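You operate a simulated robot arm through the tools that you are given. There is no shell and no other tool. Be economical: measure what you need, move in short steps, check, and stop when the job is done.

Carry out the task below with a simulated two-armed robot. There is one attempt and no reset: what you move stays moved.

JOB
On the top of the linen counter, fold the green tea towel in half and then in half again.

It is judged by the outcome, as a careful person would: the job done as asked, and still so three seconds after it is handed in. It fails if anything else is knocked over, pushed out of place, dropped, spilled or broken. Flat cloth is picked up by pressing the open fingertips on it (5 to 10 N) and closing them slowly along it; thin cloth reads only 2 to 8 mm in the jaws.

ROBOT AND FRAMES
Two 7-joint arms with four-finger grippers on one trunk, on a base that drives. Base frame: it is fixed to the floor where the robot stands at the start and does not move with it; the origin is under the middle of the robot, x ahead of it, y to its left, z up; the surface under the hand at the start is at about z = 0.82. Units: m, rad, N and s.
The left shoulder is at the start at [0.04, 0.181, 1.13], the right one opposite. With the tool pointing down near the work surface each hand reaches from about 0.32 to 0.84 m from the robot's upright axis, wherever it stands, measured 20 degrees to its own side. Places, roughly: top of the linen counter [0.5, 0.2, 0.8]. Payload 3.67 kg a hand.
The tool frame of a hand sits at the grasp point between the pads (the TCP): z along the fingers, y along the line on which they close. The tips reach 0.028 m beyond it. Largest opening 0.112 m; the body of the gripper starts 0.073 m behind the TCP.
Orientation is that of the tool frame in the base frame, as a unit quaternion [x, y, z, w]. With the fingers straight down and closing along the base's y, the tool's x points along the base's -x, its y along +y and its z along -z.

CONTROLS
- The arms move only by the tool arm_command. It takes "left_series", "right_series" or both (then of equal length, played together; a hand with none holds still); each is one flat list of numbers, 7 for each row, row after row: the shift along the tool's x, y, z in units of 20 mm (1.0 is 20 mm), then the turn, a rotation vector about the tool's x, y, z in units of 6 degrees (1.0 is 6 degrees), then the closure in counts, from 0 (fully open) to 255 (shut). In form: [tx, ty, tz, rx, ry, rz, grip, tx, ty, tz, rx, ry, rz, grip, ...]. A call has 1 to 8 rows; each row shifts and turns the commanded pose from where the row before left it, along the tool's axes as they then stand. A call with a number of a shift or a turn outside -1 to 1 is refused whole. Each row takes 0.2 s and may step no farther than 0.05 m and 0.15 rad from the row before; otherwise, or with a gripper value out of range, the whole call is refused. Where a pose cannot be reached the arm comes as near as it can. A force on the tool above 40 N (or 10 N above the force at the start of the call, whichever is more), or a blocked arm, ends the call early, and 0.2 s more pass. Each finger halts on what it meets, pressing with about 32 N; the grip force reading is that of the motor and also rises with nothing between the fingers. The clock runs only during rows and for 0.2 s after the last one: add rows that do not move to give the fingers time. It gives the time, the measured TCP pose, the force on the tool (base axes), the opening and the grip force at its end, in the units of the frame above (readings bear some noise), with the torque about the TCP (base axes, N m) and any sound that the robot's microphone picked up, and new pictures: "pictures" is both (left out), scene, wrist or none (wrist: the cameras of the hands that moved).
- Cameras (640 x 400 px; columns grow to the right, rows downward): "scene" is now at [0.1002, 0.013, 1.347]; the picture's right is [0.13, -0.99, 0.00], its down [-0.67, -0.09, -0.74] and it looks along [0.73, 0.10, -0.68] (base axes); focal length 260 px, centre (320, 200). "left" rides on the left gripper at [0.06, 0.018, -0.104] in its tool frame; the picture's right is [-0.29, 0.96, 0.00], its down [-0.80, -0.24, -0.55] and it looks along [-0.53, -0.16, 0.83] (tool axes); focal length 234 px, centre (320, 200). "right" rides on the right gripper at [0.06, -0.018, -0.104] in its tool frame; the picture's right is [0.29, 0.96, 0.00], its down [-0.80, 0.24, -0.55] and it looks along [-0.53, 0.16, 0.83] (tool axes); focal length 234 px, centre (320, 200). There is no depth. A picture from a camera that has moved, and an enlarged one, comes with that camera's place and axes in the base frame and with its lens.
- lift_body(by): slides the trunk up (or, below 0, down) by that many m; the arms and the scene camera ride with it, the base frame stays. It gives what a move gives, with no picture.
- steer(legs): drives the robot by 1 to 6 legs, each [ahead, left, turn to the left] in m, m and rad, along the robot's own axes; the way and the turn of a leg run together, so that a leg with both is an arc; at most 1.5 m and 3.142 rad a leg. The arms and the cameras ride along, it lands a little off, and it stops where it bumps. It gives what a move gives, and a new picture of the scene camera.
- head_to(pan, tilt): turns the head with the scene camera to pan (to the left, within 1.501 rad either way) and tilt (down, from -0.506 to 1.204), counted from straight ahead of the robot. It gives what a move gives, and a new picture of the scene camera.
- zoom(camera, box): a new picture of the part [left, top, right, bottom] of that camera's present view, enlarged. No time passes.
- hand_in(): hands the job in; it is judged then, once.

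Work in short steps. Places have to be worked out from the pictures, the camera data and where the tool is seen: move nearer, look again, correct. Check each grasp and each placing, and mend what went wrong. You have 120 turns and 260 pictures in all, those below and enlarged ones among them. Open the grippers and draw the arms clear of the work before you hand the job in, unless the task says otherwise; then end with one line.

The tools are called by a JSON object that holds its "method" and its "body". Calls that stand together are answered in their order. arm_command: Moves the arms, as the interface text tells. Its arguments: {"type":"object","properties":{"left_series":{"type":"array"},"right_series":{"type":"array"},"pictures":{"type":"string","enum":["both","scene","wrist","none"]}},"required":[]} The other tools are called the same way: lift_body (by) slides the trunk up or down; steer (legs) drives the base; head_to (pan, tilt) turns the head that bears the scene camera; zoom (camera, box) takes an enlarged picture of a part of a camera's view; hand_in () hands the job in.

At the start:

```text
time_s: 0.0
left_position: [0.4373, 0.2534, 1.0059]
left_ee_rot: [0.0, 1.0, 0.001, 0.0]
left_force: [0.3, -0.1, 0.8]
left_moment: [0.01, -0.01, -0.04]
left_finger_gap: 0.112
left_grip_force: 0.0
right_position: [0.4897, -0.1333, 0.9557]
right_ee_rot: [0.001, 1.0, 0.0, 0.0]
right_force: [0.9, -0.2, 0.7]
right_moment: [0.01, 0.02, -0.01]
right_finger_gap: 0.1121
right_grip_force: 0.1
trunk travel left (down, up): [-0.25, 0.264]
robot x, y, heading: [-0.0003, 0.0019, -0.001]
head pan, tilt: [0.134, 0.745]
```

scene: 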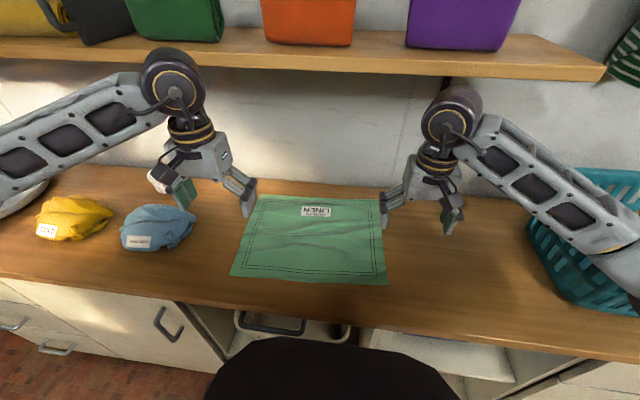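
right: 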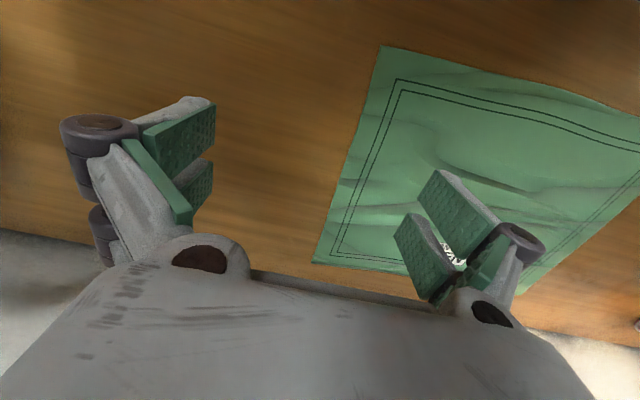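
left: 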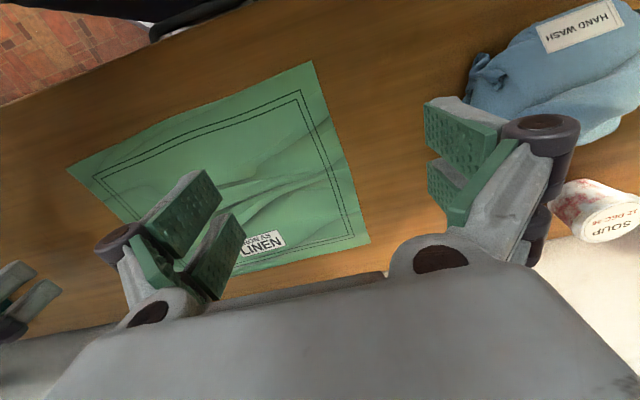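

The towel spans roughly x 0.40–0.68 and y −0.09–0.27. I'll fold its left edge over to the right with both hands, then its near edge over to the far edge. First I'll shift the base a little left to centre on the towel.

{"method": "steer", "body": {"legs": [[0, 0.08, 0]]}}

```text
time_s: 1.1
left_position: [0.4392, 0.3353, 1.005]
left_ee_rot: [-0.001, 1.0, -0.002, 0.0]
left_force: [-0.9, 0.9, 1.1]
left_moment: [-0.06, 0.01, -0.07]
left_finger_gap: 0.1123
left_grip_force: 0.0
right_position: [0.49, -0.0508, 0.9576]
right_ee_rot: [0.0, 1.0, -0.001, 0.0]
right_force: [-0.4, 0.9, 0.3]
right_moment: [-0.05, 0.01, -0.03]
right_finger_gap: 0.112
right_grip_force: 0.1
trunk travel left (down, up): [-0.25, 0.264]
robot x, y, heading: [0.0033, 0.0801, -0.003]
head pan, tilt: [0.134, 0.745]
camera scene: at [0.1002, 0.0947, 1.347], right [0.13, -0.99, 0.0], down [-0.67, -0.09, -0.73], along [0.73, 0.1, -0.68], focal length 260 px, centre (320, 200)
```

scene: 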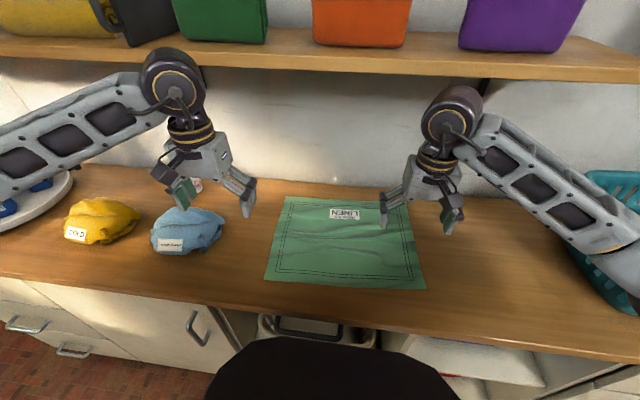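

The parallax puts the shelf front near x 0.55 and z 1.2, so the far hand should lean back with its fingers forward to stay below it. I'll start both approaches now, with the left hand going to the far-left corner and the right hand to the near-left corner.

{"method": "arm_command", "body": {"left_series": [0, -0.4, 1, 0, -1, 0, 100, 0, -0.4, 1, 0, -1, 0, 140, 0, -0.4, 1, 0, -1, 0, 140, 0, -0.4, 1, 0, -1, 0, 140, 0, -0.4, 1, 0, -1, 0, 140, -0.866, -0.6, 0.5, 0, 0, 0, 140, -0.866, -0.6, 0.5, 0, 0, 0, 140, -0.866, -0.6, 0.5, 0, 0, 0, 140], "right_series": [0.5, 1, 0.3, 0, 0, 0, 100, 0.5, 1, 0.3, 0, 0, 0, 140, 0.5, 1, 0.3, 0, 0, 0, 140, 0.5, 1, 0.3, 0, 0, 0, 140, 0.5, 1, 0.3, 0, 0, 0, 140, 0.5, 1, 0.3, 0, 0, 0, 140, 0.5, 1, 0.3, 0, 0, 0, 140, 0.5, 1, 0.3, 0, 0, 0, 140], "pictures": "scene"}}

```text
time_s: 2.9
left_position: [0.5196, 0.2599, 0.9083]
left_ee_rot: [-0.001, 0.966, 0.0, 0.258]
left_force: [-0.1, -0.4, -0.1]
left_moment: [0.01, -0.01, 0.04]
left_finger_gap: 0.0505
left_grip_force: 0.1
right_position: [0.4089, 0.1084, 0.9086]
right_ee_rot: [0.0, 1.0, 0.0, -0.001]
right_force: [0.3, -0.1, 0.1]
right_moment: [-0.03, 0.02, 0.01]
right_finger_gap: 0.0506
right_grip_force: 0.1
trunk travel left (down, up): [-0.25, 0.264]
robot x, y, heading: [-0.0021, 0.0804, 0.001]
head pan, tilt: [0.134, 0.745]
camera scene: at [0.1011, 0.0933, 1.3469], right [0.13, -0.99, 0.0], down [-0.67, -0.09, -0.73], along [0.73, 0.1, -0.68], focal length 260 px, centre (320, 200)
```

scene: 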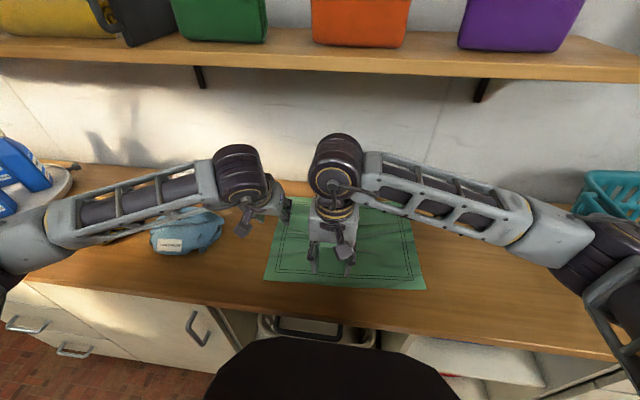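

Both hands are tracking well. Next I'll bring them above their corners, leaning the right hand back slightly to leave room between the wrists.

{"method": "arm_command", "body": {"left_series": [-0.866, 0, 0.5, 0, 0, 0, 140, -0.866, 0, 0.5, 0, 0, 0, 140, -0.866, 0, 0.5, 0, 0, 0, 140, -0.866, 0, 0.5, 0, 0, 0, 140, -0.866, 0, 0.5, 0, 0, 0, 140, -0.866, 0, 0.5, 0, 0, 0, 140], "right_series": [0, 1, 0, 0, -0.4, 0, 140, 0, 1, 0, 0, -0.4, 0, 140, 0, 1, 0, 0, -0.4, 0, 140, 0, 1, 0, 0, -0.4, 0, 140, 0, 1, 0, 0, -0.4, 0, 140, 0, 1, 0, 0, -0.4, 0, 140]}}

```text
time_s: 4.3
left_position: [0.6388, 0.2602, 0.9077]
left_ee_rot: [-0.001, 0.966, 0.0, 0.258]
left_force: [0.1, 0.5, -0.1]
left_moment: [0.01, 0.0, -0.01]
left_finger_gap: 0.0506
left_grip_force: 0.0
right_position: [0.41, 0.2289, 0.909]
right_ee_rot: [0.0, 0.992, -0.001, 0.125]
right_force: [-0.2, 0.1, 0.3]
right_moment: [0.01, 0.0, 0.01]
right_finger_gap: 0.0506
right_grip_force: 0.0
trunk travel left (down, up): [-0.25, 0.264]
robot x, y, heading: [-0.0002, 0.0805, 0.001]
head pan, tilt: [0.134, 0.745]
camera scene: at [0.1006, 0.0939, 1.347], right [0.13, -0.99, 0.0], down [-0.67, -0.09, -0.73], along [0.73, 0.1, -0.68], focal length 260 px, centre (320, 200)
camera right: at [0.3251, 0.2115, 0.9939], right [-0.28, 0.96, -0.07], down [0.63, 0.24, 0.73], along [0.72, 0.16, -0.67], focal length 234 px, centre (320, 200)
camera left: at [0.5372, 0.2772, 0.9675], right [0.25, 0.96, 0.14], down [0.41, -0.24, 0.88], along [0.88, -0.16, -0.46], focal length 234 px, centre (320, 200)
```

scene: 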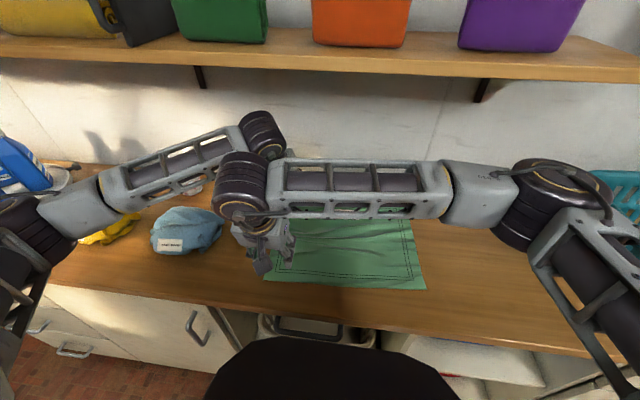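
right: 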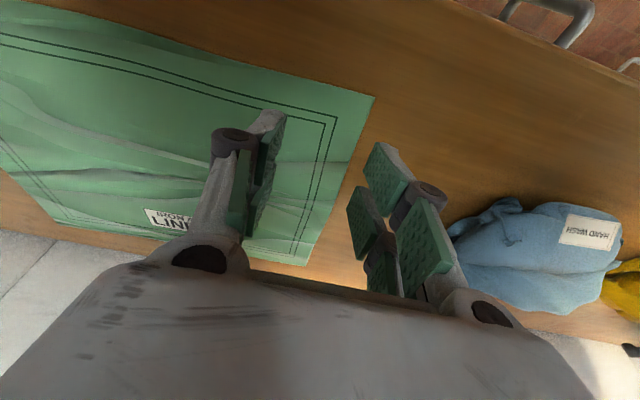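
left: 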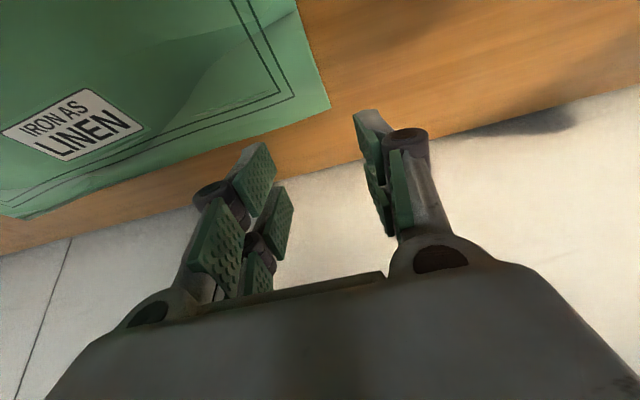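

From the wrist views, the near-left corner is at about (0.390, 0.260) and the far-left corner at (0.669, 0.273), with the table at 0.82. I'll lower both hands to just above the cloth, about 25 mm inside each corner.

{"method": "arm_command", "body": {"left_series": [0.533, -0.233, 0.655, 0, 0, 0, 140, 0.533, -0.233, 0.655, 0, 0, 0, 140, 0.533, -0.233, 0.655, 0, 0, 0, 140], "right_series": [0.263, 0.117, 0.759, 0, 0, 0, 140, 0.263, 0.117, 0.759, 0, 0, 0, 140, 0.263, 0.117, 0.759, 0, 0, 0, 140], "pictures": "wrist"}}

```text
time_s: 5.1
left_position: [0.6309, 0.2443, 0.8571]
left_ee_rot: [-0.001, 0.966, 0.0, 0.26]
left_force: [0.4, 0.1, 0.2]
left_moment: [-0.02, -0.03, -0.01]
left_finger_gap: 0.0504
left_grip_force: 0.1
right_position: [0.4066, 0.2344, 0.8612]
right_ee_rot: [-0.001, 0.992, 0.001, 0.125]
right_force: [1.0, 0.6, 0.3]
right_moment: [0.0, 0.0, 0.03]
right_finger_gap: 0.0505
right_grip_force: 0.0
trunk travel left (down, up): [-0.25, 0.264]
robot x, y, heading: [-0.0009, 0.0826, 0.003]
head pan, tilt: [0.134, 0.745]
camera right: at [0.3217, 0.2163, 0.9458], right [-0.28, 0.96, -0.07], down [0.63, 0.24, 0.73], along [0.72, 0.16, -0.67], focal length 234 px, centre (320, 200)
camera left: at [0.528, 0.2624, 0.9171], right [0.25, 0.96, 0.14], down [0.41, -0.24, 0.88], along [0.88, -0.16, -0.46], focal length 234 px, centre (320, 200)
```

right: 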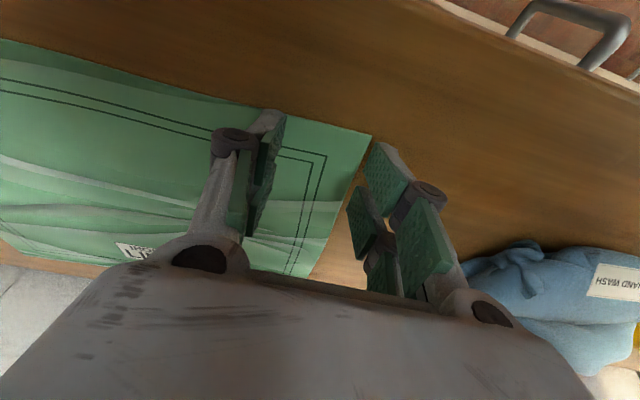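
left: 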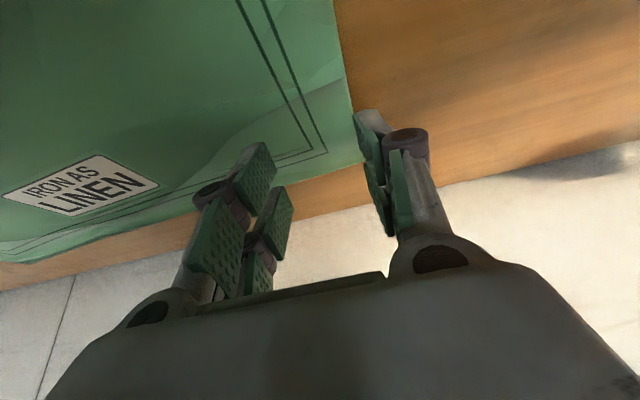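

The outer fingers sit right on or just past the edge. I'll narrow the opening to about 40 mm, shift 8 mm inward and come down close to contact.

{"method": "arm_command", "body": {"left_series": [0, -0.4, 0, 0, 0, 0, 164, 0.1, 0, 0.173, 0, 0, 0, 164, 0.1, 0, 0.173, 0, 0, 0, 164], "right_series": [0, -0.4, 0, 0, 0, 0, 164, 0.06, 0, 0.29, 0, 0, 0, 164, 0.06, 0, 0.29, 0, 0, 0, 164], "pictures": "none"}}

```text
time_s: 5.9
left_position: [0.6301, 0.234, 0.8555]
left_ee_rot: [-0.002, 0.964, 0.0, 0.264]
left_force: [0.5, 1.3, 26.6]
left_moment: [0.16, 0.19, -0.02]
left_finger_gap: 0.041
left_grip_force: 0.7
right_position: [0.4031, 0.2261, 0.8519]
right_ee_rot: [0.0, 0.992, 0.001, 0.128]
right_force: [-1.0, -0.4, 16.2]
right_moment: [-0.04, 0.3, 0.01]
right_finger_gap: 0.0409
right_grip_force: 0.7
trunk travel left (down, up): [-0.25, 0.264]
robot x, y, heading: [0.0017, 0.0815, -0.003]
head pan, tilt: [0.134, 0.745]
```

Contact is firm, at 26 N on the left and 16 N on the right. I'll back off to about 8 N each and close the jaws slowly.

{"method": "arm_command", "body": {"left_series": [-0.112, 0, -0.195, 0, 0, 0, 164, 0, 0, 0, 0, 0, 0, 164], "right_series": [-0.022, 0, -0.087, 0, 0, 0, 164, 0, 0, 0, 0, 0, 0, 164], "pictures": "none"}}

{"method": "arm_command", "body": {"left_series": [0, 0, 0, 0, 0, 0, 178, 0, 0, 0, 0, 0, 0, 192, 0, 0, 0, 0, 0, 0, 206, 0, 0, 0, 0, 0, 0, 220, 0, 0, 0, 0, 0, 0, 235, 0, 0, 0, 0, 0, 0, 250, 0, 0, 0, 0, 0, 0, 255, 0, 0, 0, 0, 0, 0, 255], "right_series": [0, 0, 0, 0, 0, 0, 178, 0, 0, 0, 0, 0, 0, 192, 0, 0, 0, 0, 0, 0, 206, 0, 0, 0, 0, 0, 0, 220, 0, 0, 0, 0, 0, 0, 235, 0, 0, 0, 0, 0, 0, 250, 0, 0, 0, 0, 0, 0, 255, 0, 0, 0, 0, 0, 0, 255], "pictures": "wrist"}}

```text
time_s: 6.5
left_position: [0.6308, 0.2361, 0.857]
left_ee_rot: [0.0, 0.966, 0.0, 0.26]
left_force: [5.3, -0.4, 17.6]
left_moment: [-0.02, 0.0, 0.01]
left_finger_gap: 0.041
left_grip_force: 0.5
right_position: [0.4041, 0.2257, 0.8521]
right_ee_rot: [0.0, 0.992, 0.001, 0.128]
right_force: [-4.6, -6.2, 23.7]
right_moment: [-0.93, 0.56, -0.06]
right_finger_gap: 0.0389
right_grip_force: 10.4
trunk travel left (down, up): [-0.25, 0.264]
robot x, y, heading: [0.0042, 0.079, 0.001]
head pan, tilt: [0.134, 0.745]
```

```text
time_s: 8.3
left_position: [0.6286, 0.2353, 0.8549]
left_ee_rot: [-0.001, 0.966, 0.001, 0.259]
left_force: [-0.5, -0.4, 6.0]
left_moment: [0.04, 0.09, 0.02]
left_finger_gap: 0.0026
left_grip_force: 30.3
right_position: [0.4036, 0.2258, 0.8507]
right_ee_rot: [0.0, 0.992, 0.001, 0.126]
right_force: [0.3, -7.5, 25.7]
right_moment: [-0.26, 0.46, 0.13]
right_finger_gap: 0.0057
right_grip_force: 31.7
trunk travel left (down, up): [-0.25, 0.264]
robot x, y, heading: [-0.0027, 0.081, 0.001]
head pan, tilt: [0.134, 0.745]
camera right: at [0.3201, 0.2084, 0.9364], right [-0.28, 0.96, -0.07], down [0.63, 0.24, 0.74], along [0.72, 0.16, -0.67], focal length 234 px, centre (320, 200)
camera left: at [0.5273, 0.2526, 0.9152], right [0.25, 0.96, 0.15], down [0.41, -0.24, 0.88], along [0.88, -0.16, -0.46], focal length 234 px, centre (320, 200)
```

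right: 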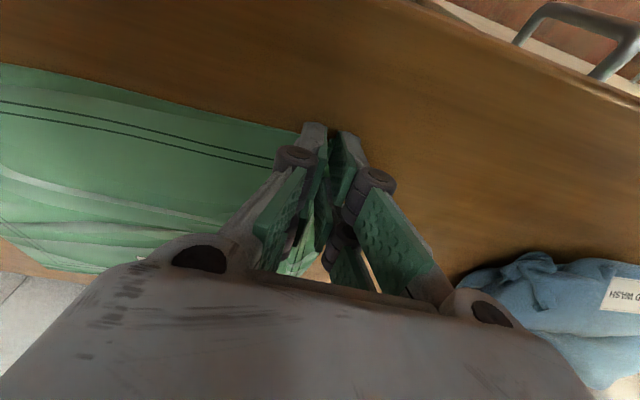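
left: 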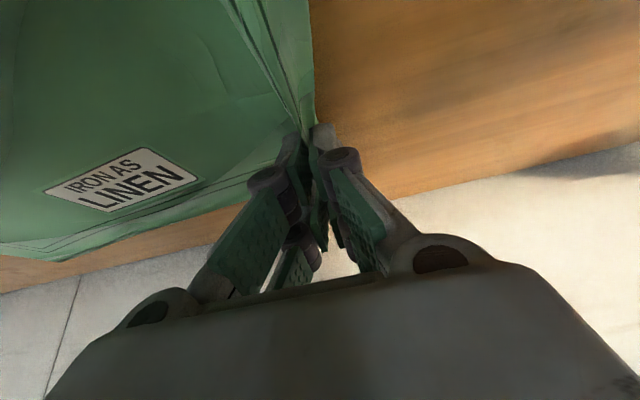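

The jaws read 2.6 mm on the left and 5.7 mm on the right, which suits cloth in both. I'll lift 40 mm and check.

{"method": "arm_command", "body": {"left_series": [-0.25, -0.25, -0.433, 0, 0, 0, 255, -0.25, -0.25, -0.433, 0, 0, 0, 255, -0.25, -0.25, -0.433, 0, 0, 0, 255, -0.25, -0.25, -0.433, 0, 0, 0, 255], "right_series": [-0.125, -0.25, -0.485, 0, 0, 0, 255, -0.125, -0.25, -0.485, 0, 0, 0, 255, -0.125, -0.25, -0.485, 0, 0, 0, 255, -0.125, -0.25, -0.485, 0, 0, 0, 255], "pictures": "both"}}

```text
time_s: 9.3
left_position: [0.6297, 0.2166, 0.8956]
left_ee_rot: [-0.001, 0.966, 0.0, 0.259]
left_force: [-0.4, 0.1, -0.3]
left_moment: [0.03, 0.01, 0.0]
left_finger_gap: 0.0022
left_grip_force: 30.7
right_position: [0.4046, 0.2058, 0.8911]
right_ee_rot: [0.001, 0.992, 0.0, 0.126]
right_force: [0.5, -0.5, -0.8]
right_moment: [0.02, -0.05, 0.01]
right_finger_gap: 0.0053
right_grip_force: 31.8
trunk travel left (down, up): [-0.25, 0.264]
robot x, y, heading: [0.0014, 0.0787, -0.003]
head pan, tilt: [0.134, 0.745]
camera scene: at [0.0997, 0.0925, 1.3471], right [0.13, -0.99, 0.0], down [-0.67, -0.09, -0.74], along [0.73, 0.1, -0.68], focal length 260 px, centre (320, 200)
camera right: at [0.3211, 0.1884, 0.9764], right [-0.28, 0.96, -0.07], down [0.63, 0.24, 0.73], along [0.72, 0.16, -0.67], focal length 234 px, centre (320, 200)
camera left: at [0.5278, 0.2333, 0.9552], right [0.25, 0.96, 0.14], down [0.41, -0.24, 0.88], along [0.88, -0.16, -0.46], focal length 234 px, centre (320, 200)
```

scene: 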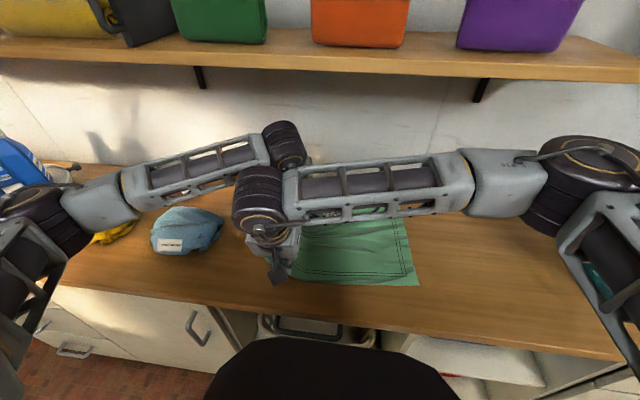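
right: 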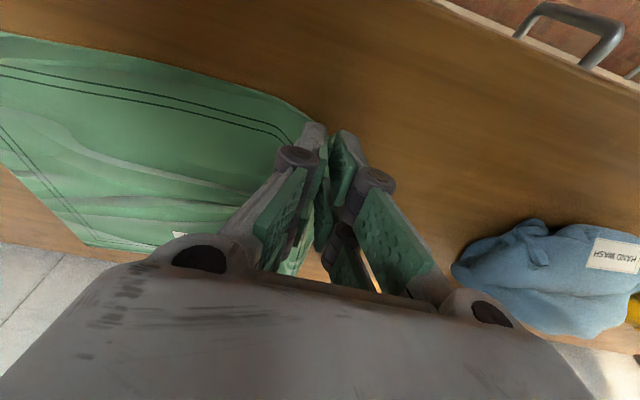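
left: 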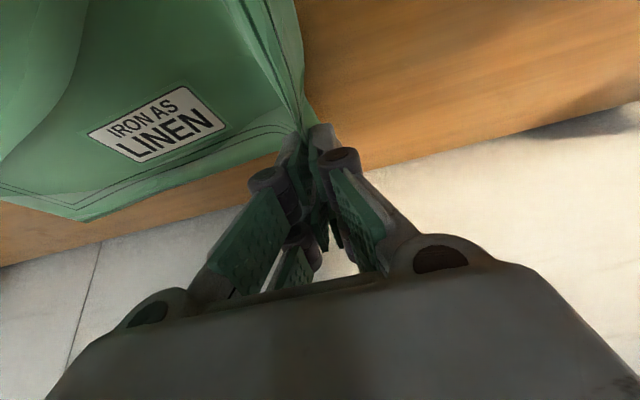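

Both corners are lifted and held. Next I'll carry them right together, tilting the fingers to point right so the short tails land facing outward.

{"method": "arm_command", "body": {"left_series": [-0.219, -0.95, -0.22, 0.866, 0, -0.5, 255, -0.169, -0.976, -0.132, 0.866, 0, -0.5, 255, -0.117, -0.992, -0.043, 0.866, 0, -0.5, 255, -0.0175, -0.965, 0.129, 0.866, 0, -0.5, 255, 0.124, -0.868, 0.374, 0.866, 0, -0.5, 255, 0.1685, -0.823, 0.451, 0, 0, 0, 255, 0.1685, -0.823, 0.451, 0, 0, 0, 255, 0.1685, -0.823, 0.451, 0, 0, 0, 255], "right_series": [-0.152, -0.95, -0.271, 0.969, 0, -0.249, 255, -0.127, -0.976, -0.173, 0.969, 0, -0.249, 255, -0.101, -0.992, -0.073, 0.969, 0, -0.249, 255, -0.052, -0.965, 0.12, 0.969, 0, -0.249, 255, 0.0186, -0.868, 0.394, 0.969, 0, -0.249, 255, 0.041, -0.823, 0.48, 0, 0, 0, 255, 0.041, -0.823, 0.48, 0, 0, 0, 255, 0.041, -0.823, 0.48, 0, 0, 0, 255], "pictures": "both"}}

```text
time_s: 11.1
left_position: [0.643, 0.063, 0.9175]
left_ee_rot: [-0.067, 0.933, -0.25, 0.25]
left_force: [-0.4, -0.2, -0.1]
left_moment: [0.04, 0.0, 0.0]
left_finger_gap: 0.0021
left_grip_force: 32.5
right_position: [0.4202, 0.0525, 0.9138]
right_ee_rot: [-0.034, 0.958, -0.257, 0.122]
right_force: [1.7, -0.5, -0.4]
right_moment: [0.01, -0.01, -0.01]
right_finger_gap: 0.0047
right_grip_force: 31.6
trunk travel left (down, up): [-0.25, 0.264]
robot x, y, heading: [0.0001, 0.0797, 0.0]
head pan, tilt: [0.134, 0.745]
camera scene: at [0.1004, 0.0916, 1.347], right [0.13, -0.99, 0.0], down [-0.67, -0.09, -0.74], along [0.73, 0.1, -0.68], focal length 260 px, centre (320, 200)
camera right: at [0.3364, 0.0804, 0.996], right [-0.28, 0.79, -0.54], down [0.63, 0.58, 0.52], along [0.72, -0.2, -0.66], focal length 234 px, centre (320, 200)
camera left: at [0.5411, 0.1086, 0.9602], right [0.25, 0.9, -0.35], down [0.41, 0.23, 0.88], along [0.88, -0.36, -0.32], focal length 234 px, centre (320, 200)
```

scene: 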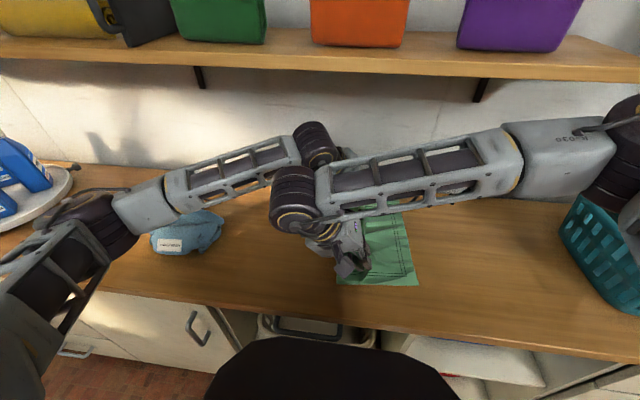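
right: 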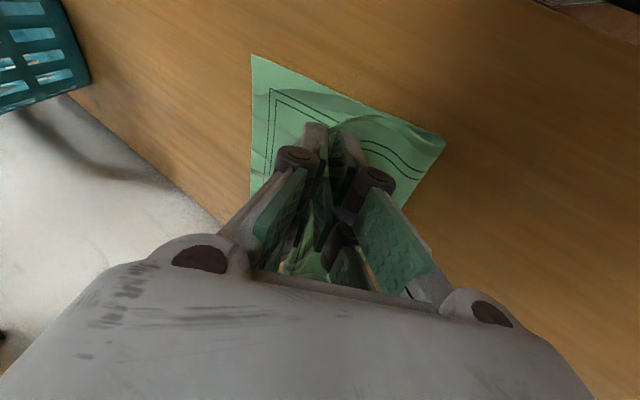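
left: 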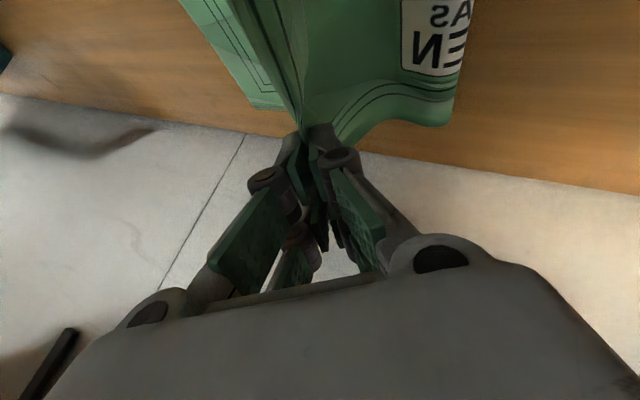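

The fold is tracking well. The right-hand corners look to be near (0.42, −0.09) and (0.70, −0.07), so I'll carry on to the targets while descending, without over-pulling.

{"method": "arm_command", "body": {"left_series": [0.149, -0.617, 0.459, 0, 0, 0, 255, 0.192, -0.567, 0.533, 0, 0, 0, 255, 0.279, -0.467, 0.683, 0, 0, 0, 255, 0.322, -0.417, 0.758, 0, 0, 0, 255, 0.366, -0.367, 0.834, 0, 0, 0, 255, 0.409, -0.317, 0.908, 0, 0, 0, 255], "right_series": [0.0575, -0.651, 0.494, 0, 0, 0, 255, 0.079, -0.601, 0.577, 0, 0, 0, 255, 0.122, -0.501, 0.745, 0, 0, 0, 255, 0.144, -0.451, 0.829, 0, 0, 0, 255, 0.165, -0.401, 0.913, 0, 0, 0, 255, 0.187, -0.351, 0.997, 0, 0, 0, 255], "pictures": "both"}}

```text
time_s: 12.5
left_position: [0.655, -0.0304, 0.8677]
left_ee_rot: [-0.068, 0.933, -0.25, 0.25]
left_force: [-3.4, 0.4, 0.3]
left_moment: [0.06, 0.11, 0.0]
left_finger_gap: 0.0017
left_grip_force: 31.8
right_position: [0.4261, -0.0436, 0.8611]
right_ee_rot: [-0.033, 0.958, -0.256, 0.121]
right_force: [3.2, -0.4, -0.3]
right_moment: [0.0, -0.01, 0.05]
right_finger_gap: 0.0051
right_grip_force: 31.7
trunk travel left (down, up): [-0.25, 0.264]
robot x, y, heading: [-0.0014, 0.079, 0.003]
head pan, tilt: [0.134, 0.745]
camera scene: at [0.1006, 0.0917, 1.347], right [0.13, -0.99, 0.0], down [-0.67, -0.09, -0.74], along [0.73, 0.1, -0.68], focal length 260 px, centre (320, 200)
camera right: at [0.3428, -0.0158, 0.9446], right [-0.28, 0.79, -0.54], down [0.63, 0.57, 0.52], along [0.72, -0.2, -0.66], focal length 234 px, centre (320, 200)
camera left: at [0.5532, 0.0158, 0.9095], right [0.25, 0.9, -0.35], down [0.41, 0.23, 0.88], along [0.88, -0.36, -0.32], focal length 234 px, centre (320, 200)
```

scene: 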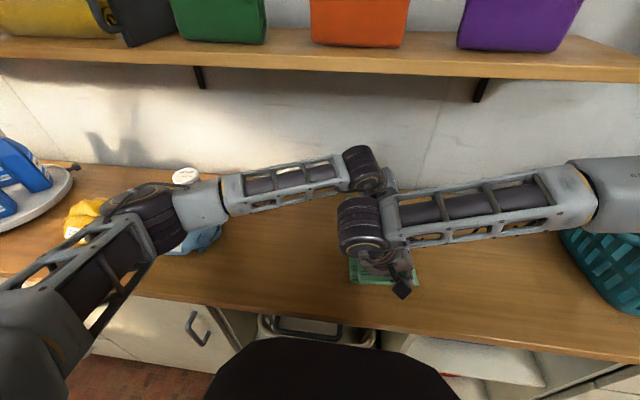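
right: 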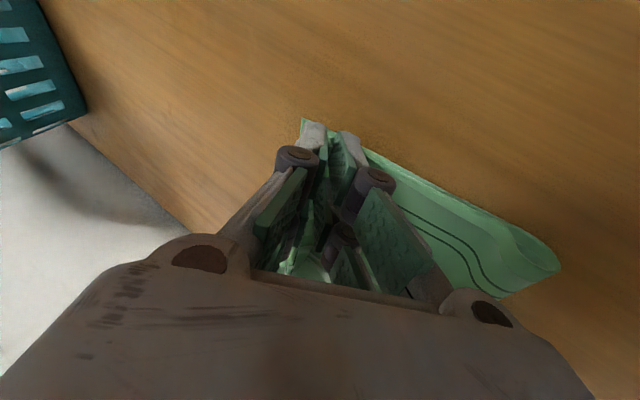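
left: 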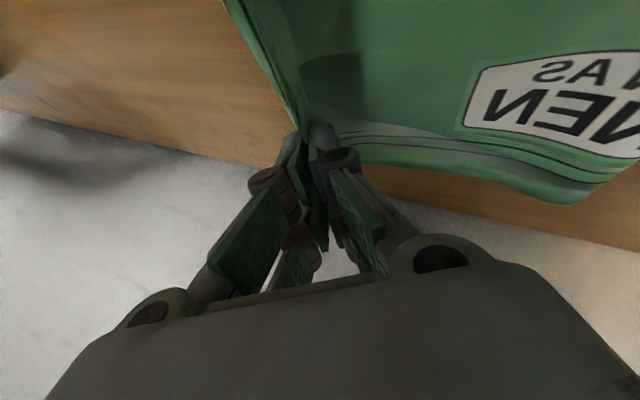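

The edges line up closely: the upper edge is near y −0.07 and the lower corner at (0.424, −0.088). I'll lower the last centimetre until the cloth touches.

{"method": "arm_command", "body": {"left_series": [0.13, 0.15, 0.225, 0, 0, 0, 255, 0.13, 0.15, 0.225, 0, 0, 0, 255], "right_series": [0.0325, 0.075, 0.126, 0, 0, 0, 255, 0.0325, 0.075, 0.126, 0, 0, 0, 255], "pictures": "none"}}

```text
time_s: 13.1
left_position: [0.6544, -0.0288, 0.8569]
left_ee_rot: [-0.068, 0.933, -0.25, 0.25]
left_force: [-3.1, -0.6, 2.6]
left_moment: [0.02, 0.1, -0.05]
left_finger_gap: 0.0028
left_grip_force: 34.3
right_position: [0.425, -0.0429, 0.8567]
right_ee_rot: [-0.033, 0.958, -0.256, 0.121]
right_force: [2.7, 0.1, 0.1]
right_moment: [-0.04, -0.03, 0.04]
right_finger_gap: 0.005
right_grip_force: 32.0
trunk travel left (down, up): [-0.25, 0.264]
robot x, y, heading: [-0.0027, 0.0761, -0.005]
head pan, tilt: [0.134, 0.745]
```

Left is touching and right is nearly down. I'll lower the right 4 mm, open both slightly, and then back out along the finger axis.

{"method": "arm_command", "body": {"left_series": [0, 0, 0, 0, 0, 0, 255, 0, 0, 0, 0, 0, 0, 240, -0.03, -0.03, -0.08, 0, 0, 0, 225, -0.03, -0.03, -0.08, 0, 0, 0, 215, 0, 0, -0.3, 0, 0, 0, 210, 0, 0, -0.6, 0, 0, 0, 210, 0, 0, -0.8, 0, 0, 0, 210, 0, 0, -0.8, 0, 0, 0, 210], "right_series": [0.045, 0.1, 0.168, 0, 0, 0, 255, 0, 0, 0, 0, 0, 0, 240, -0.03, -0.03, -0.08, 0, 0, 0, 225, -0.03, -0.03, -0.08, 0, 0, 0, 215, 0, 0, -0.3, 0, 0, 0, 210, 0, 0, -0.6, 0, 0, 0, 210, 0, 0, -0.8, 0, 0, 0, 210, 0, 0, -0.8, 0, 0, 0, 210], "pictures": "both"}}

```text
time_s: 14.9
left_position: [0.6299, -0.0062, 0.8964]
left_ee_rot: [-0.069, 0.933, -0.25, 0.25]
left_force: [-0.5, -1.0, 0.0]
left_moment: [0.0, 0.0, 0.02]
left_finger_gap: 0.0196
left_grip_force: 0.1
right_position: [0.4132, -0.0174, 0.8973]
right_ee_rot: [-0.033, 0.958, -0.257, 0.12]
right_force: [-0.9, 0.1, -0.1]
right_moment: [-0.02, -0.01, -0.01]
right_finger_gap: 0.0198
right_grip_force: 0.0
trunk travel left (down, up): [-0.25, 0.264]
robot x, y, heading: [-0.0001, 0.0797, 0.003]
head pan, tilt: [0.134, 0.745]
camera scene: at [0.0998, 0.0935, 1.3471], right [0.13, -0.99, 0.0], down [-0.67, -0.09, -0.74], along [0.73, 0.1, -0.68], focal length 260 px, centre (320, 200)
camera right: at [0.3296, 0.0098, 0.9809], right [-0.28, 0.79, -0.54], down [0.63, 0.58, 0.52], along [0.72, -0.2, -0.66], focal length 234 px, centre (320, 200)
camera left: at [0.5276, 0.0395, 0.9387], right [0.25, 0.9, -0.36], down [0.41, 0.23, 0.88], along [0.88, -0.36, -0.31], focal length 234 px, centre (320, 200)
```

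scene: 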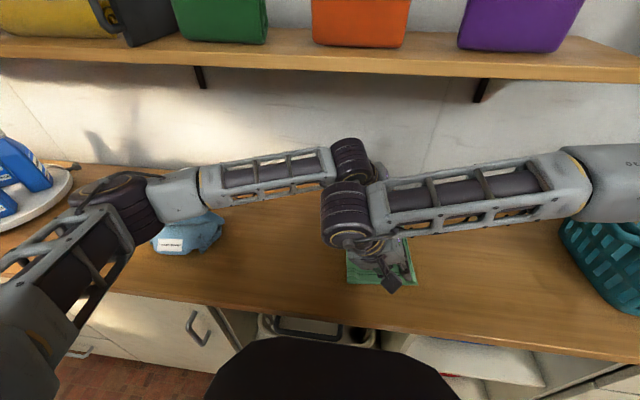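
right: 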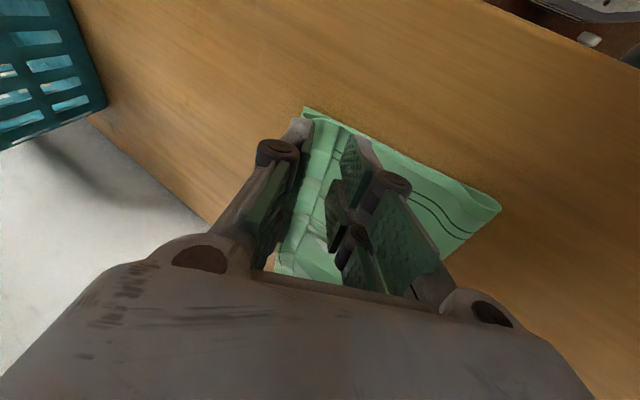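
left: 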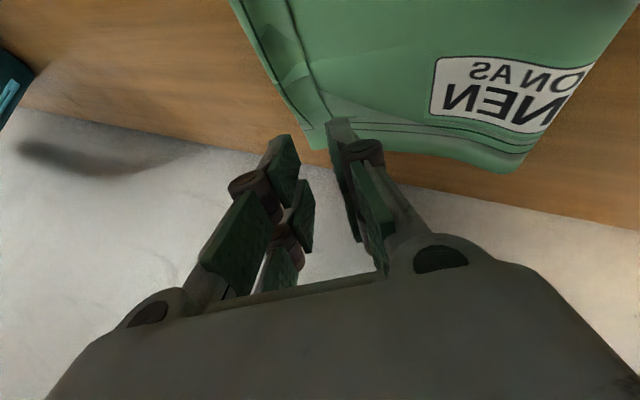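

The first fold is down and both hands are free. I'll untilt and draw the arms apart sideways so the scene camera can see the result.

{"method": "arm_command", "body": {"left_series": [-0.355, 0.629, -0.615, -0.866, 0, 0.5, 210, -0.32, 0.7, -0.554, -0.866, 0, 0.5, 210, -0.28, 0.763, -0.488, -0.866, 0, 0.5, 210, -0.24, 0.818, -0.416, -0.866, 0, 0.5, 164, -0.196, 0.864, -0.34, -0.866, 0, 0.5, 164, 0.433, 0.9, -0.25, 0, 0, 0, 164, 0.433, 0.9, -0.25, 0, 0, 0, 164, 0.433, 0.9, -0.25, 0, 0, 0, 164], "right_series": [0.035, -0.843, 0.136, -0.969, 0, 0.249, 210, 0.013, -0.853, 0.05, -0.969, 0, 0.249, 210, -0.009, -0.853, -0.037, -0.969, 0, 0.249, 210, -0.032, -0.845, -0.123, -0.969, 0, 0.249, 164, -0.054, -0.827, -0.208, -0.969, 0, 0.249, 164, 0, -1, 0, 0, 0, 0, 164, 0, -1, 0, 0, 0, 0, 164, 0, -1, 0, 0, 0, 0, 164], "pictures": "scene"}}

```text
time_s: 16.7
left_position: [0.6004, 0.1375, 0.9275]
left_ee_rot: [-0.001, 0.966, 0.001, 0.258]
left_force: [-0.2, -1.2, 0.1]
left_moment: [-0.02, -0.02, 0.01]
left_finger_gap: 0.04
left_grip_force: 0.0
right_position: [0.4143, -0.1577, 0.9285]
right_ee_rot: [-0.001, 0.992, 0.0, 0.125]
right_force: [0.5, -0.2, 0.4]
right_moment: [-0.01, -0.01, -0.02]
right_finger_gap: 0.0401
right_grip_force: 0.0
trunk travel left (down, up): [-0.25, 0.264]
robot x, y, heading: [0.0005, 0.0833, -0.001]
head pan, tilt: [0.134, 0.745]
camera scene: at [0.0994, 0.0934, 1.3471], right [0.13, -0.99, 0.0], down [-0.67, -0.09, -0.74], along [0.73, 0.1, -0.68], focal length 260 px, centre (320, 200)
```

scene: 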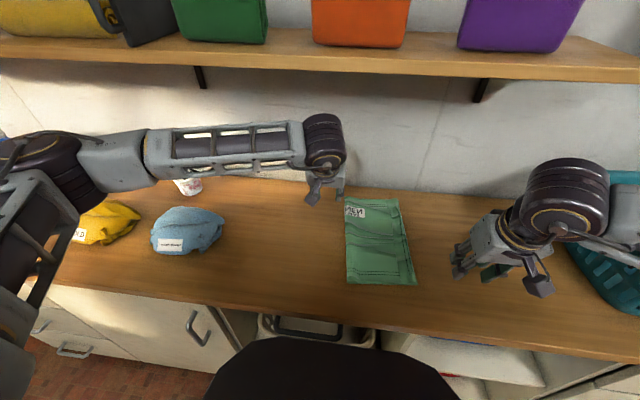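

{"method": "zoom", "body": {"camera": "scene", "box": [310, 170, 460, 300]}}

```text
3.08 times, centred on (385, 235) of scene
camera zoom: at [0.0994, 0.0934, 1.3471], right [0.13, -0.99, 0.0], down [-0.67, -0.09, -0.74], along [0.73, 0.1, -0.68], focal length 799 px, centre (120, 92)
```

zoom: 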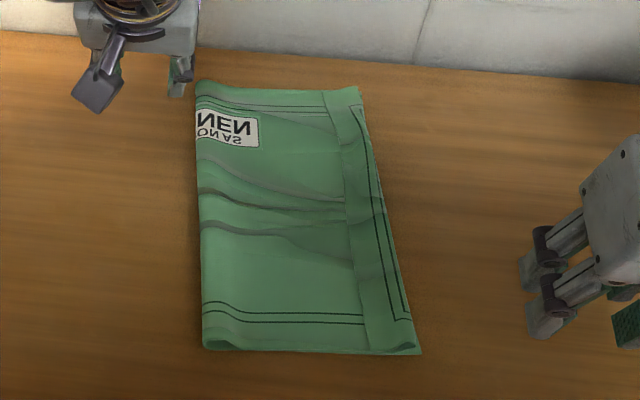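

{"method": "zoom", "body": {"camera": "scene", "box": [370, 190, 425, 290]}}

```text
4.00 times, centred on (398, 240) of scene
camera zoom: at [0.0994, 0.0934, 1.3471], right [0.13, -0.99, 0.0], down [-0.67, -0.09, -0.74], along [0.73, 0.1, -0.68], focal length 1039 px, centre (10, 40)
```

zoom: 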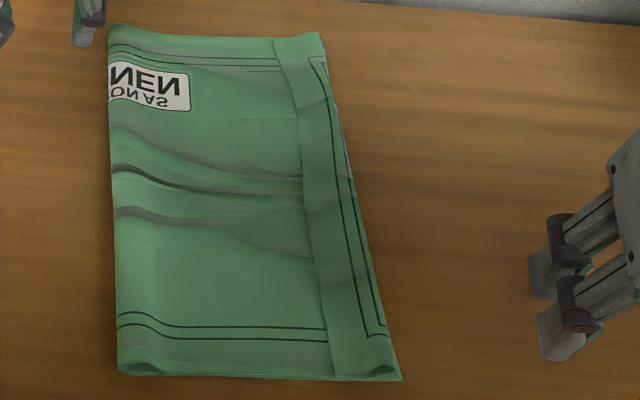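

Zooming in shows the top layer's tail, about 35 mm wide, lying flipped back as a hem with its free edge facing left. I'll take the free edge again with the fingers closing along the edge (yawed 90°) so the edge itself is held, unfold, and fold again. First I'll straighten and yaw the hands.

{"method": "arm_command", "body": {"left_series": [0.225, 0, 0.39, 0, 1, 0, 164, 0.183, 0, 0.411, 0, 1, 0, 164, 0.139, 0, 0.428, 0, 1, 0, 164, 0.094, 0, 0.44, 0, 1, 0, 164, 0.047, 0, 0.447, 0, 1, 0, 164, 0, 0, 0, 0, 0, 1, 164, 0, 0, 0, 0, 0, 1, 164, 0, 0, 0, 0, 0, 1, 164], "right_series": [0, 0, 0, 0, 0.8, 0, 164, 0, 0, 0, 0, 0.8, 0, 164, 0, 0, 0, 0, 0.8, 0, 164, 0, 0, 0, 0, 0, -1, 164, 0, 0, 0, 0, 0, -1, 164, 0, 0, 0, 0, 0, -1, 164, 0, 0, 0, 0, 0, -1, 164, 0, 0, 0, 0, 0, -1, 164], "pictures": "none"}}

{"method": "arm_command", "body": {"left_series": [0, 0, 0, 0, 0, 1, 164, 0, 0, 0, 0, 0, 1, 164, 0, 0, 0, 0, 0, 1, 164, 0, 0, 0, 0, 0, 1, 164, 0, 0, 0, 0, 0, 1, 164, 0, 0, 0, 0, 0, 1, 164, 0, 0, 0, 0, 0, 1, 164, 0, 0, 0, 0, 0, 1, 164], "right_series": [0, 0, 0, 0, 0, -1, 164, 0, 0, 0, 0, 0, -1, 164, 0, 0, 0, 0, 0, -1, 164, 0, 0, 0, 0, 0, -1, 164, 0, 0, 0, 0, 0, -1, 164, 0, 0, 0, 0, 0, -1, 164, 0, 0, 0, 0, 0, -1, 164, 0, 0, 0, 0, 0, -1, 164], "pictures": "both"}}

```text
time_s: 18.5
left_position: [0.6, 0.1385, 0.8803]
left_ee_rot: [0.157, 0.988, -0.001, -0.001]
left_force: [0.7, -0.1, 0.2]
left_moment: [0.02, 0.0, 0.01]
left_finger_gap: 0.0401
left_grip_force: 0.1
right_position: [0.4144, -0.1574, 0.9284]
right_ee_rot: [-0.259, 0.966, 0.001, 0.0]
right_force: [0.1, 0.1, 0.5]
right_moment: [0.0, 0.0, 0.0]
right_finger_gap: 0.0398
right_grip_force: 0.0
trunk travel left (down, up): [-0.25, 0.264]
robot x, y, heading: [-0.0013, 0.0807, -0.004]
head pan, tilt: [0.134, 0.745]
```

```text
time_s: 20.3
left_position: [0.6009, 0.1385, 0.881]
left_ee_rot: [0.429, 0.903, 0.0, -0.001]
left_force: [-0.1, -1.4, -0.3]
left_moment: [0.05, 0.0, -0.02]
left_finger_gap: 0.0399
left_grip_force: 0.1
left hand out of reach, approached as far as the arm can: row 6, 7, 8
right_position: [0.4025, -0.1393, 0.9245]
right_ee_rot: [-0.494, 0.869, -0.022, 0.0]
right_force: [0.6, -0.1, -0.3]
right_moment: [0.03, -0.04, 0.0]
right_finger_gap: 0.0403
right_grip_force: 0.1
right hand out of reach, approached as far as the arm can: row 5, 6, 7, 8
trunk travel left (down, up): [-0.25, 0.264]
robot x, y, heading: [-0.0005, 0.0828, 0.003]
head pan, tilt: [0.134, 0.745]
camera scene: at [0.1003, 0.0926, 1.347], right [0.13, -0.99, 0.0], down [-0.67, -0.09, -0.74], along [0.73, 0.1, -0.68], focal length 260 px, centre (320, 200)
camera right: at [0.3849, -0.1962, 1.0296], right [-0.97, 0.24, -0.03], down [0.19, 0.83, 0.53], along [0.15, 0.51, -0.85], focal length 234 px, centre (320, 200)
camera left: at [0.5781, 0.1959, 0.9844], right [0.93, 0.38, 0.0], down [0.32, -0.77, 0.55], along [0.21, -0.51, -0.83], focal length 234 px, centre (320, 200)
```

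scene: 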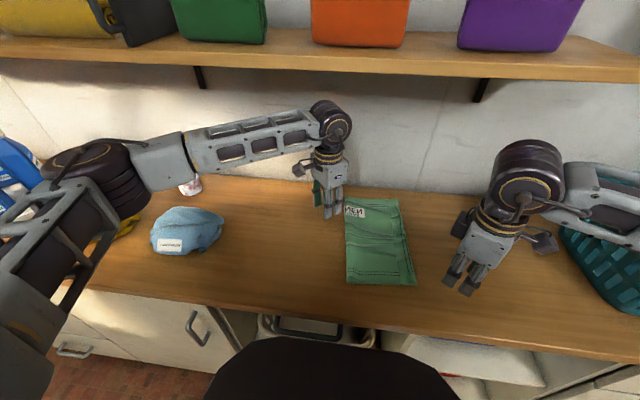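
right: 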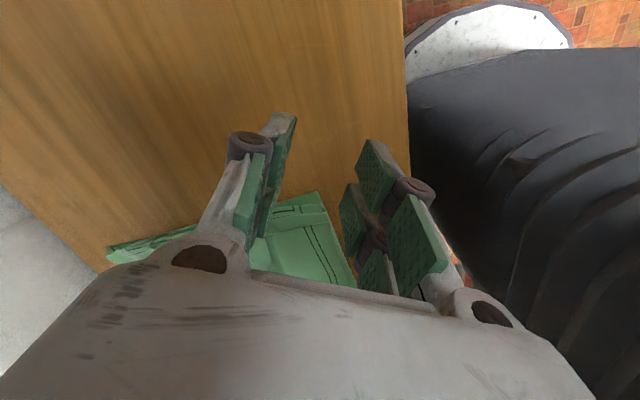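
left: 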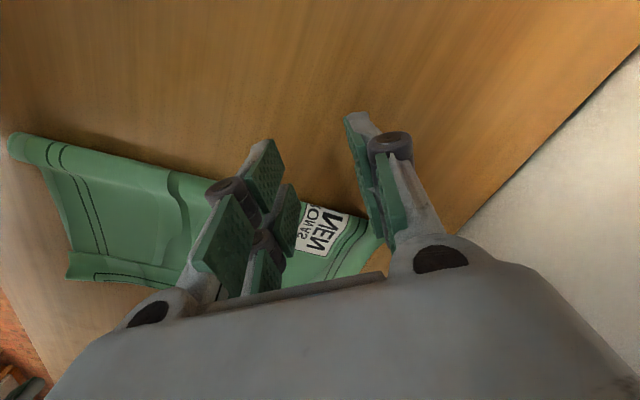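

Yaw is limited in that direction, to about 51° on the left and 59° on the right. I'll rotate both hands the opposite way.

{"method": "arm_command", "body": {"left_series": [0, 0, 0, 0, 0, -1, 164, 0, 0, 0, 0, 0, -1, 164, 0, 0, 0, 0, 0, -1, 164, 0, 0, 0, 0, 0, -1, 164, 0, 0, 0, 0, 0, -1, 164, 0, 0, 0, 0, 0, -1, 164, 0, 0, 0, 0, 0, -1, 164, 0, 0, 0, 0, 0, -1, 164], "right_series": [0, 0, 0, 0, 0, 1, 164, 0, 0, 0, 0, 0, 1, 164, 0, 0, 0, 0, 0, 1, 164, 0, 0, 0, 0, 0, 1, 164, 0, 0, 0, 0, 0, 1, 164, 0, 0, 0, 0, 0, 1, 164, 0, 0, 0, 0, 0, 1, 164, 0, 0, 0, 0, 0, 1, 164], "pictures": "none"}}

{"method": "arm_command", "body": {"left_series": [0, 0, 0, 0, 0, -1, 164, 0, 0, 0, 0, 0, -1, 164, 0, 0, 0, 0, 0, -1, 164, 0, 0, 0, 0, 0, -1, 164, 0, 0, 0, 0, 0, -1, 164, 0, 0, 0, 0, 0, -1, 164, 0, 0, 0, 0, 0, -1, 164, 0, 0, 0, 0, 0, -1, 164], "right_series": [0, 0, 0, 0, 0, 1, 164, 0, 0, 0, 0, 0, 1, 164, 0, 0, 0, 0, 0, 1, 164, 0, 0, 0, 0, 0, 1, 164, 0, 0, 0, 0, 0, 1, 164, 0, 0, 0, 0, 0, 1, 164, 0, 0, 0, 0, 0, 1, 164, 0, 0, 0, 0, 0, 1, 164], "pictures": "none"}}

{"method": "arm_command", "body": {"left_series": [0, 0, 0, 0, 0, -1, 164, 0, 0, 0, 0, 0, -1, 164, 0, 0, 0, 0, 0, -1, 164, 0, 0, 0, 0, 0, -1, 164, 0, 0, 0, 0, 0, -1, 164, 0, 0, 0, 0, 0, -1, 164, 0, 0, 0, 0, 0, -1, 164, 0, 0, 0, 0, 0, -1, 164], "right_series": [0, 0, 0, 0, 0, 1, 164, 0, 0, 0, 0, 0, 1, 164, 0, 0, 0, 0, 0, 1, 164, 0, 0, 0, 0, 0, 1, 164, 0, 0, 0, 0, 0, 1, 164, 0, 0, 0, 0, 0, 1, 164, 0, 0, 0, 0, 0, 1, 164, 0, 0, 0, 0, 0, 1, 164], "pictures": "both"}}

```text
time_s: 22.1
left_position: [0.5994, 0.1377, 0.8809]
left_ee_rot: [0.025, 1.0, 0.0, 0.0]
left_force: [0.0, -0.2, 0.2]
left_moment: [-0.01, -0.01, -0.01]
left_finger_gap: 0.0401
left_grip_force: 0.1
right_position: [0.4022, -0.1391, 0.9244]
right_ee_rot: [-0.098, 0.995, -0.021, 0.01]
right_force: [-0.5, -0.4, 0.0]
right_moment: [0.02, 0.0, -0.01]
right_finger_gap: 0.0402
right_grip_force: 0.0
trunk travel left (down, up): [-0.25, 0.264]
robot x, y, heading: [0.0017, 0.0828, -0.003]
head pan, tilt: [0.134, 0.745]
```

```text
time_s: 23.9
left_position: [0.5995, 0.1389, 0.8815]
left_ee_rot: [-0.384, 0.923, -0.001, 0.0]
left_force: [-0.1, -0.5, 0.5]
left_moment: [0.03, -0.04, 0.03]
left_finger_gap: 0.04
left_grip_force: 0.0
right_position: [0.4025, -0.1398, 0.9241]
right_ee_rot: [0.317, 0.948, -0.014, 0.016]
right_force: [-0.5, -0.2, 1.0]
right_moment: [0.01, 0.0, -0.02]
right_finger_gap: 0.0399
right_grip_force: 0.1
trunk travel left (down, up): [-0.25, 0.264]
robot x, y, heading: [-0.002, 0.0816, -0.002]
head pan, tilt: [0.134, 0.745]
```

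```text
time_s: 25.7
left_position: [0.5995, 0.1386, 0.8811]
left_ee_rot: [0.726, -0.687, 0.001, 0.0]
left_force: [-0.1, 0.0, -0.9]
left_moment: [0.01, 0.0, 0.0]
left_finger_gap: 0.0397
left_grip_force: 0.0
right_position: [0.4028, -0.1387, 0.9241]
right_ee_rot: [0.674, 0.738, -0.006, 0.023]
right_force: [-0.4, -1.0, -0.5]
right_moment: [0.01, 0.01, 0.01]
right_finger_gap: 0.0403
right_grip_force: 0.0
trunk travel left (down, up): [-0.25, 0.264]
robot x, y, heading: [0.0002, 0.0796, 0.001]
head pan, tilt: [0.134, 0.745]
camera scene: at [0.1003, 0.093, 1.347], right [0.13, -0.99, 0.0], down [-0.67, -0.09, -0.74], along [0.73, 0.1, -0.68], focal length 260 px, centre (320, 200)
camera right: at [0.3772, -0.0767, 1.0251], right [0.93, 0.37, 0.01], down [0.3, -0.75, 0.59], along [0.23, -0.55, -0.81], focal length 234 px, centre (320, 200)
camera left: at [0.5872, 0.0774, 0.9844], right [-0.97, 0.23, 0.0], down [0.2, 0.81, 0.55], along [0.13, 0.54, -0.83], focal length 234 px, centre (320, 200)
```

scene: 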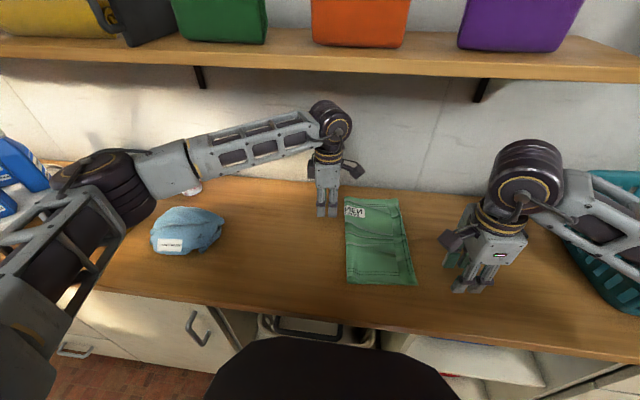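
right: 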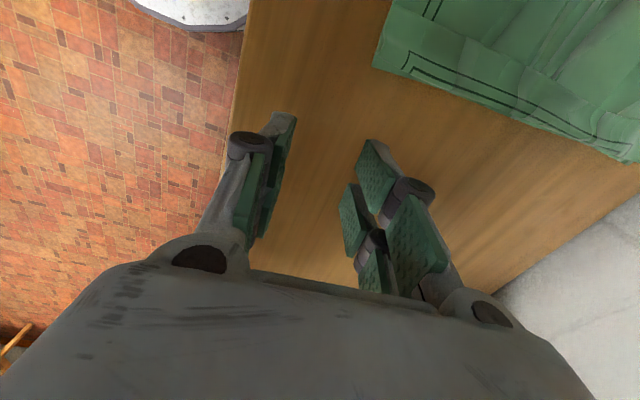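
left: 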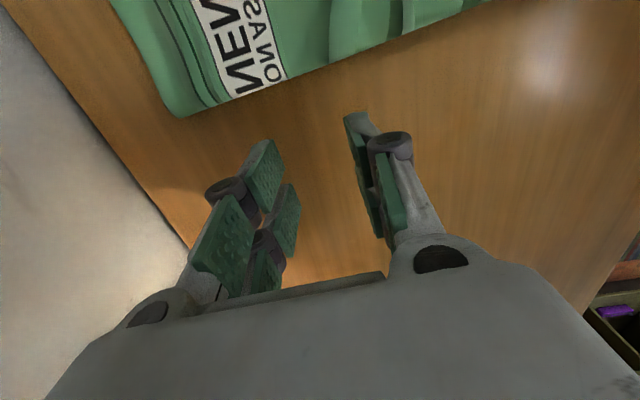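

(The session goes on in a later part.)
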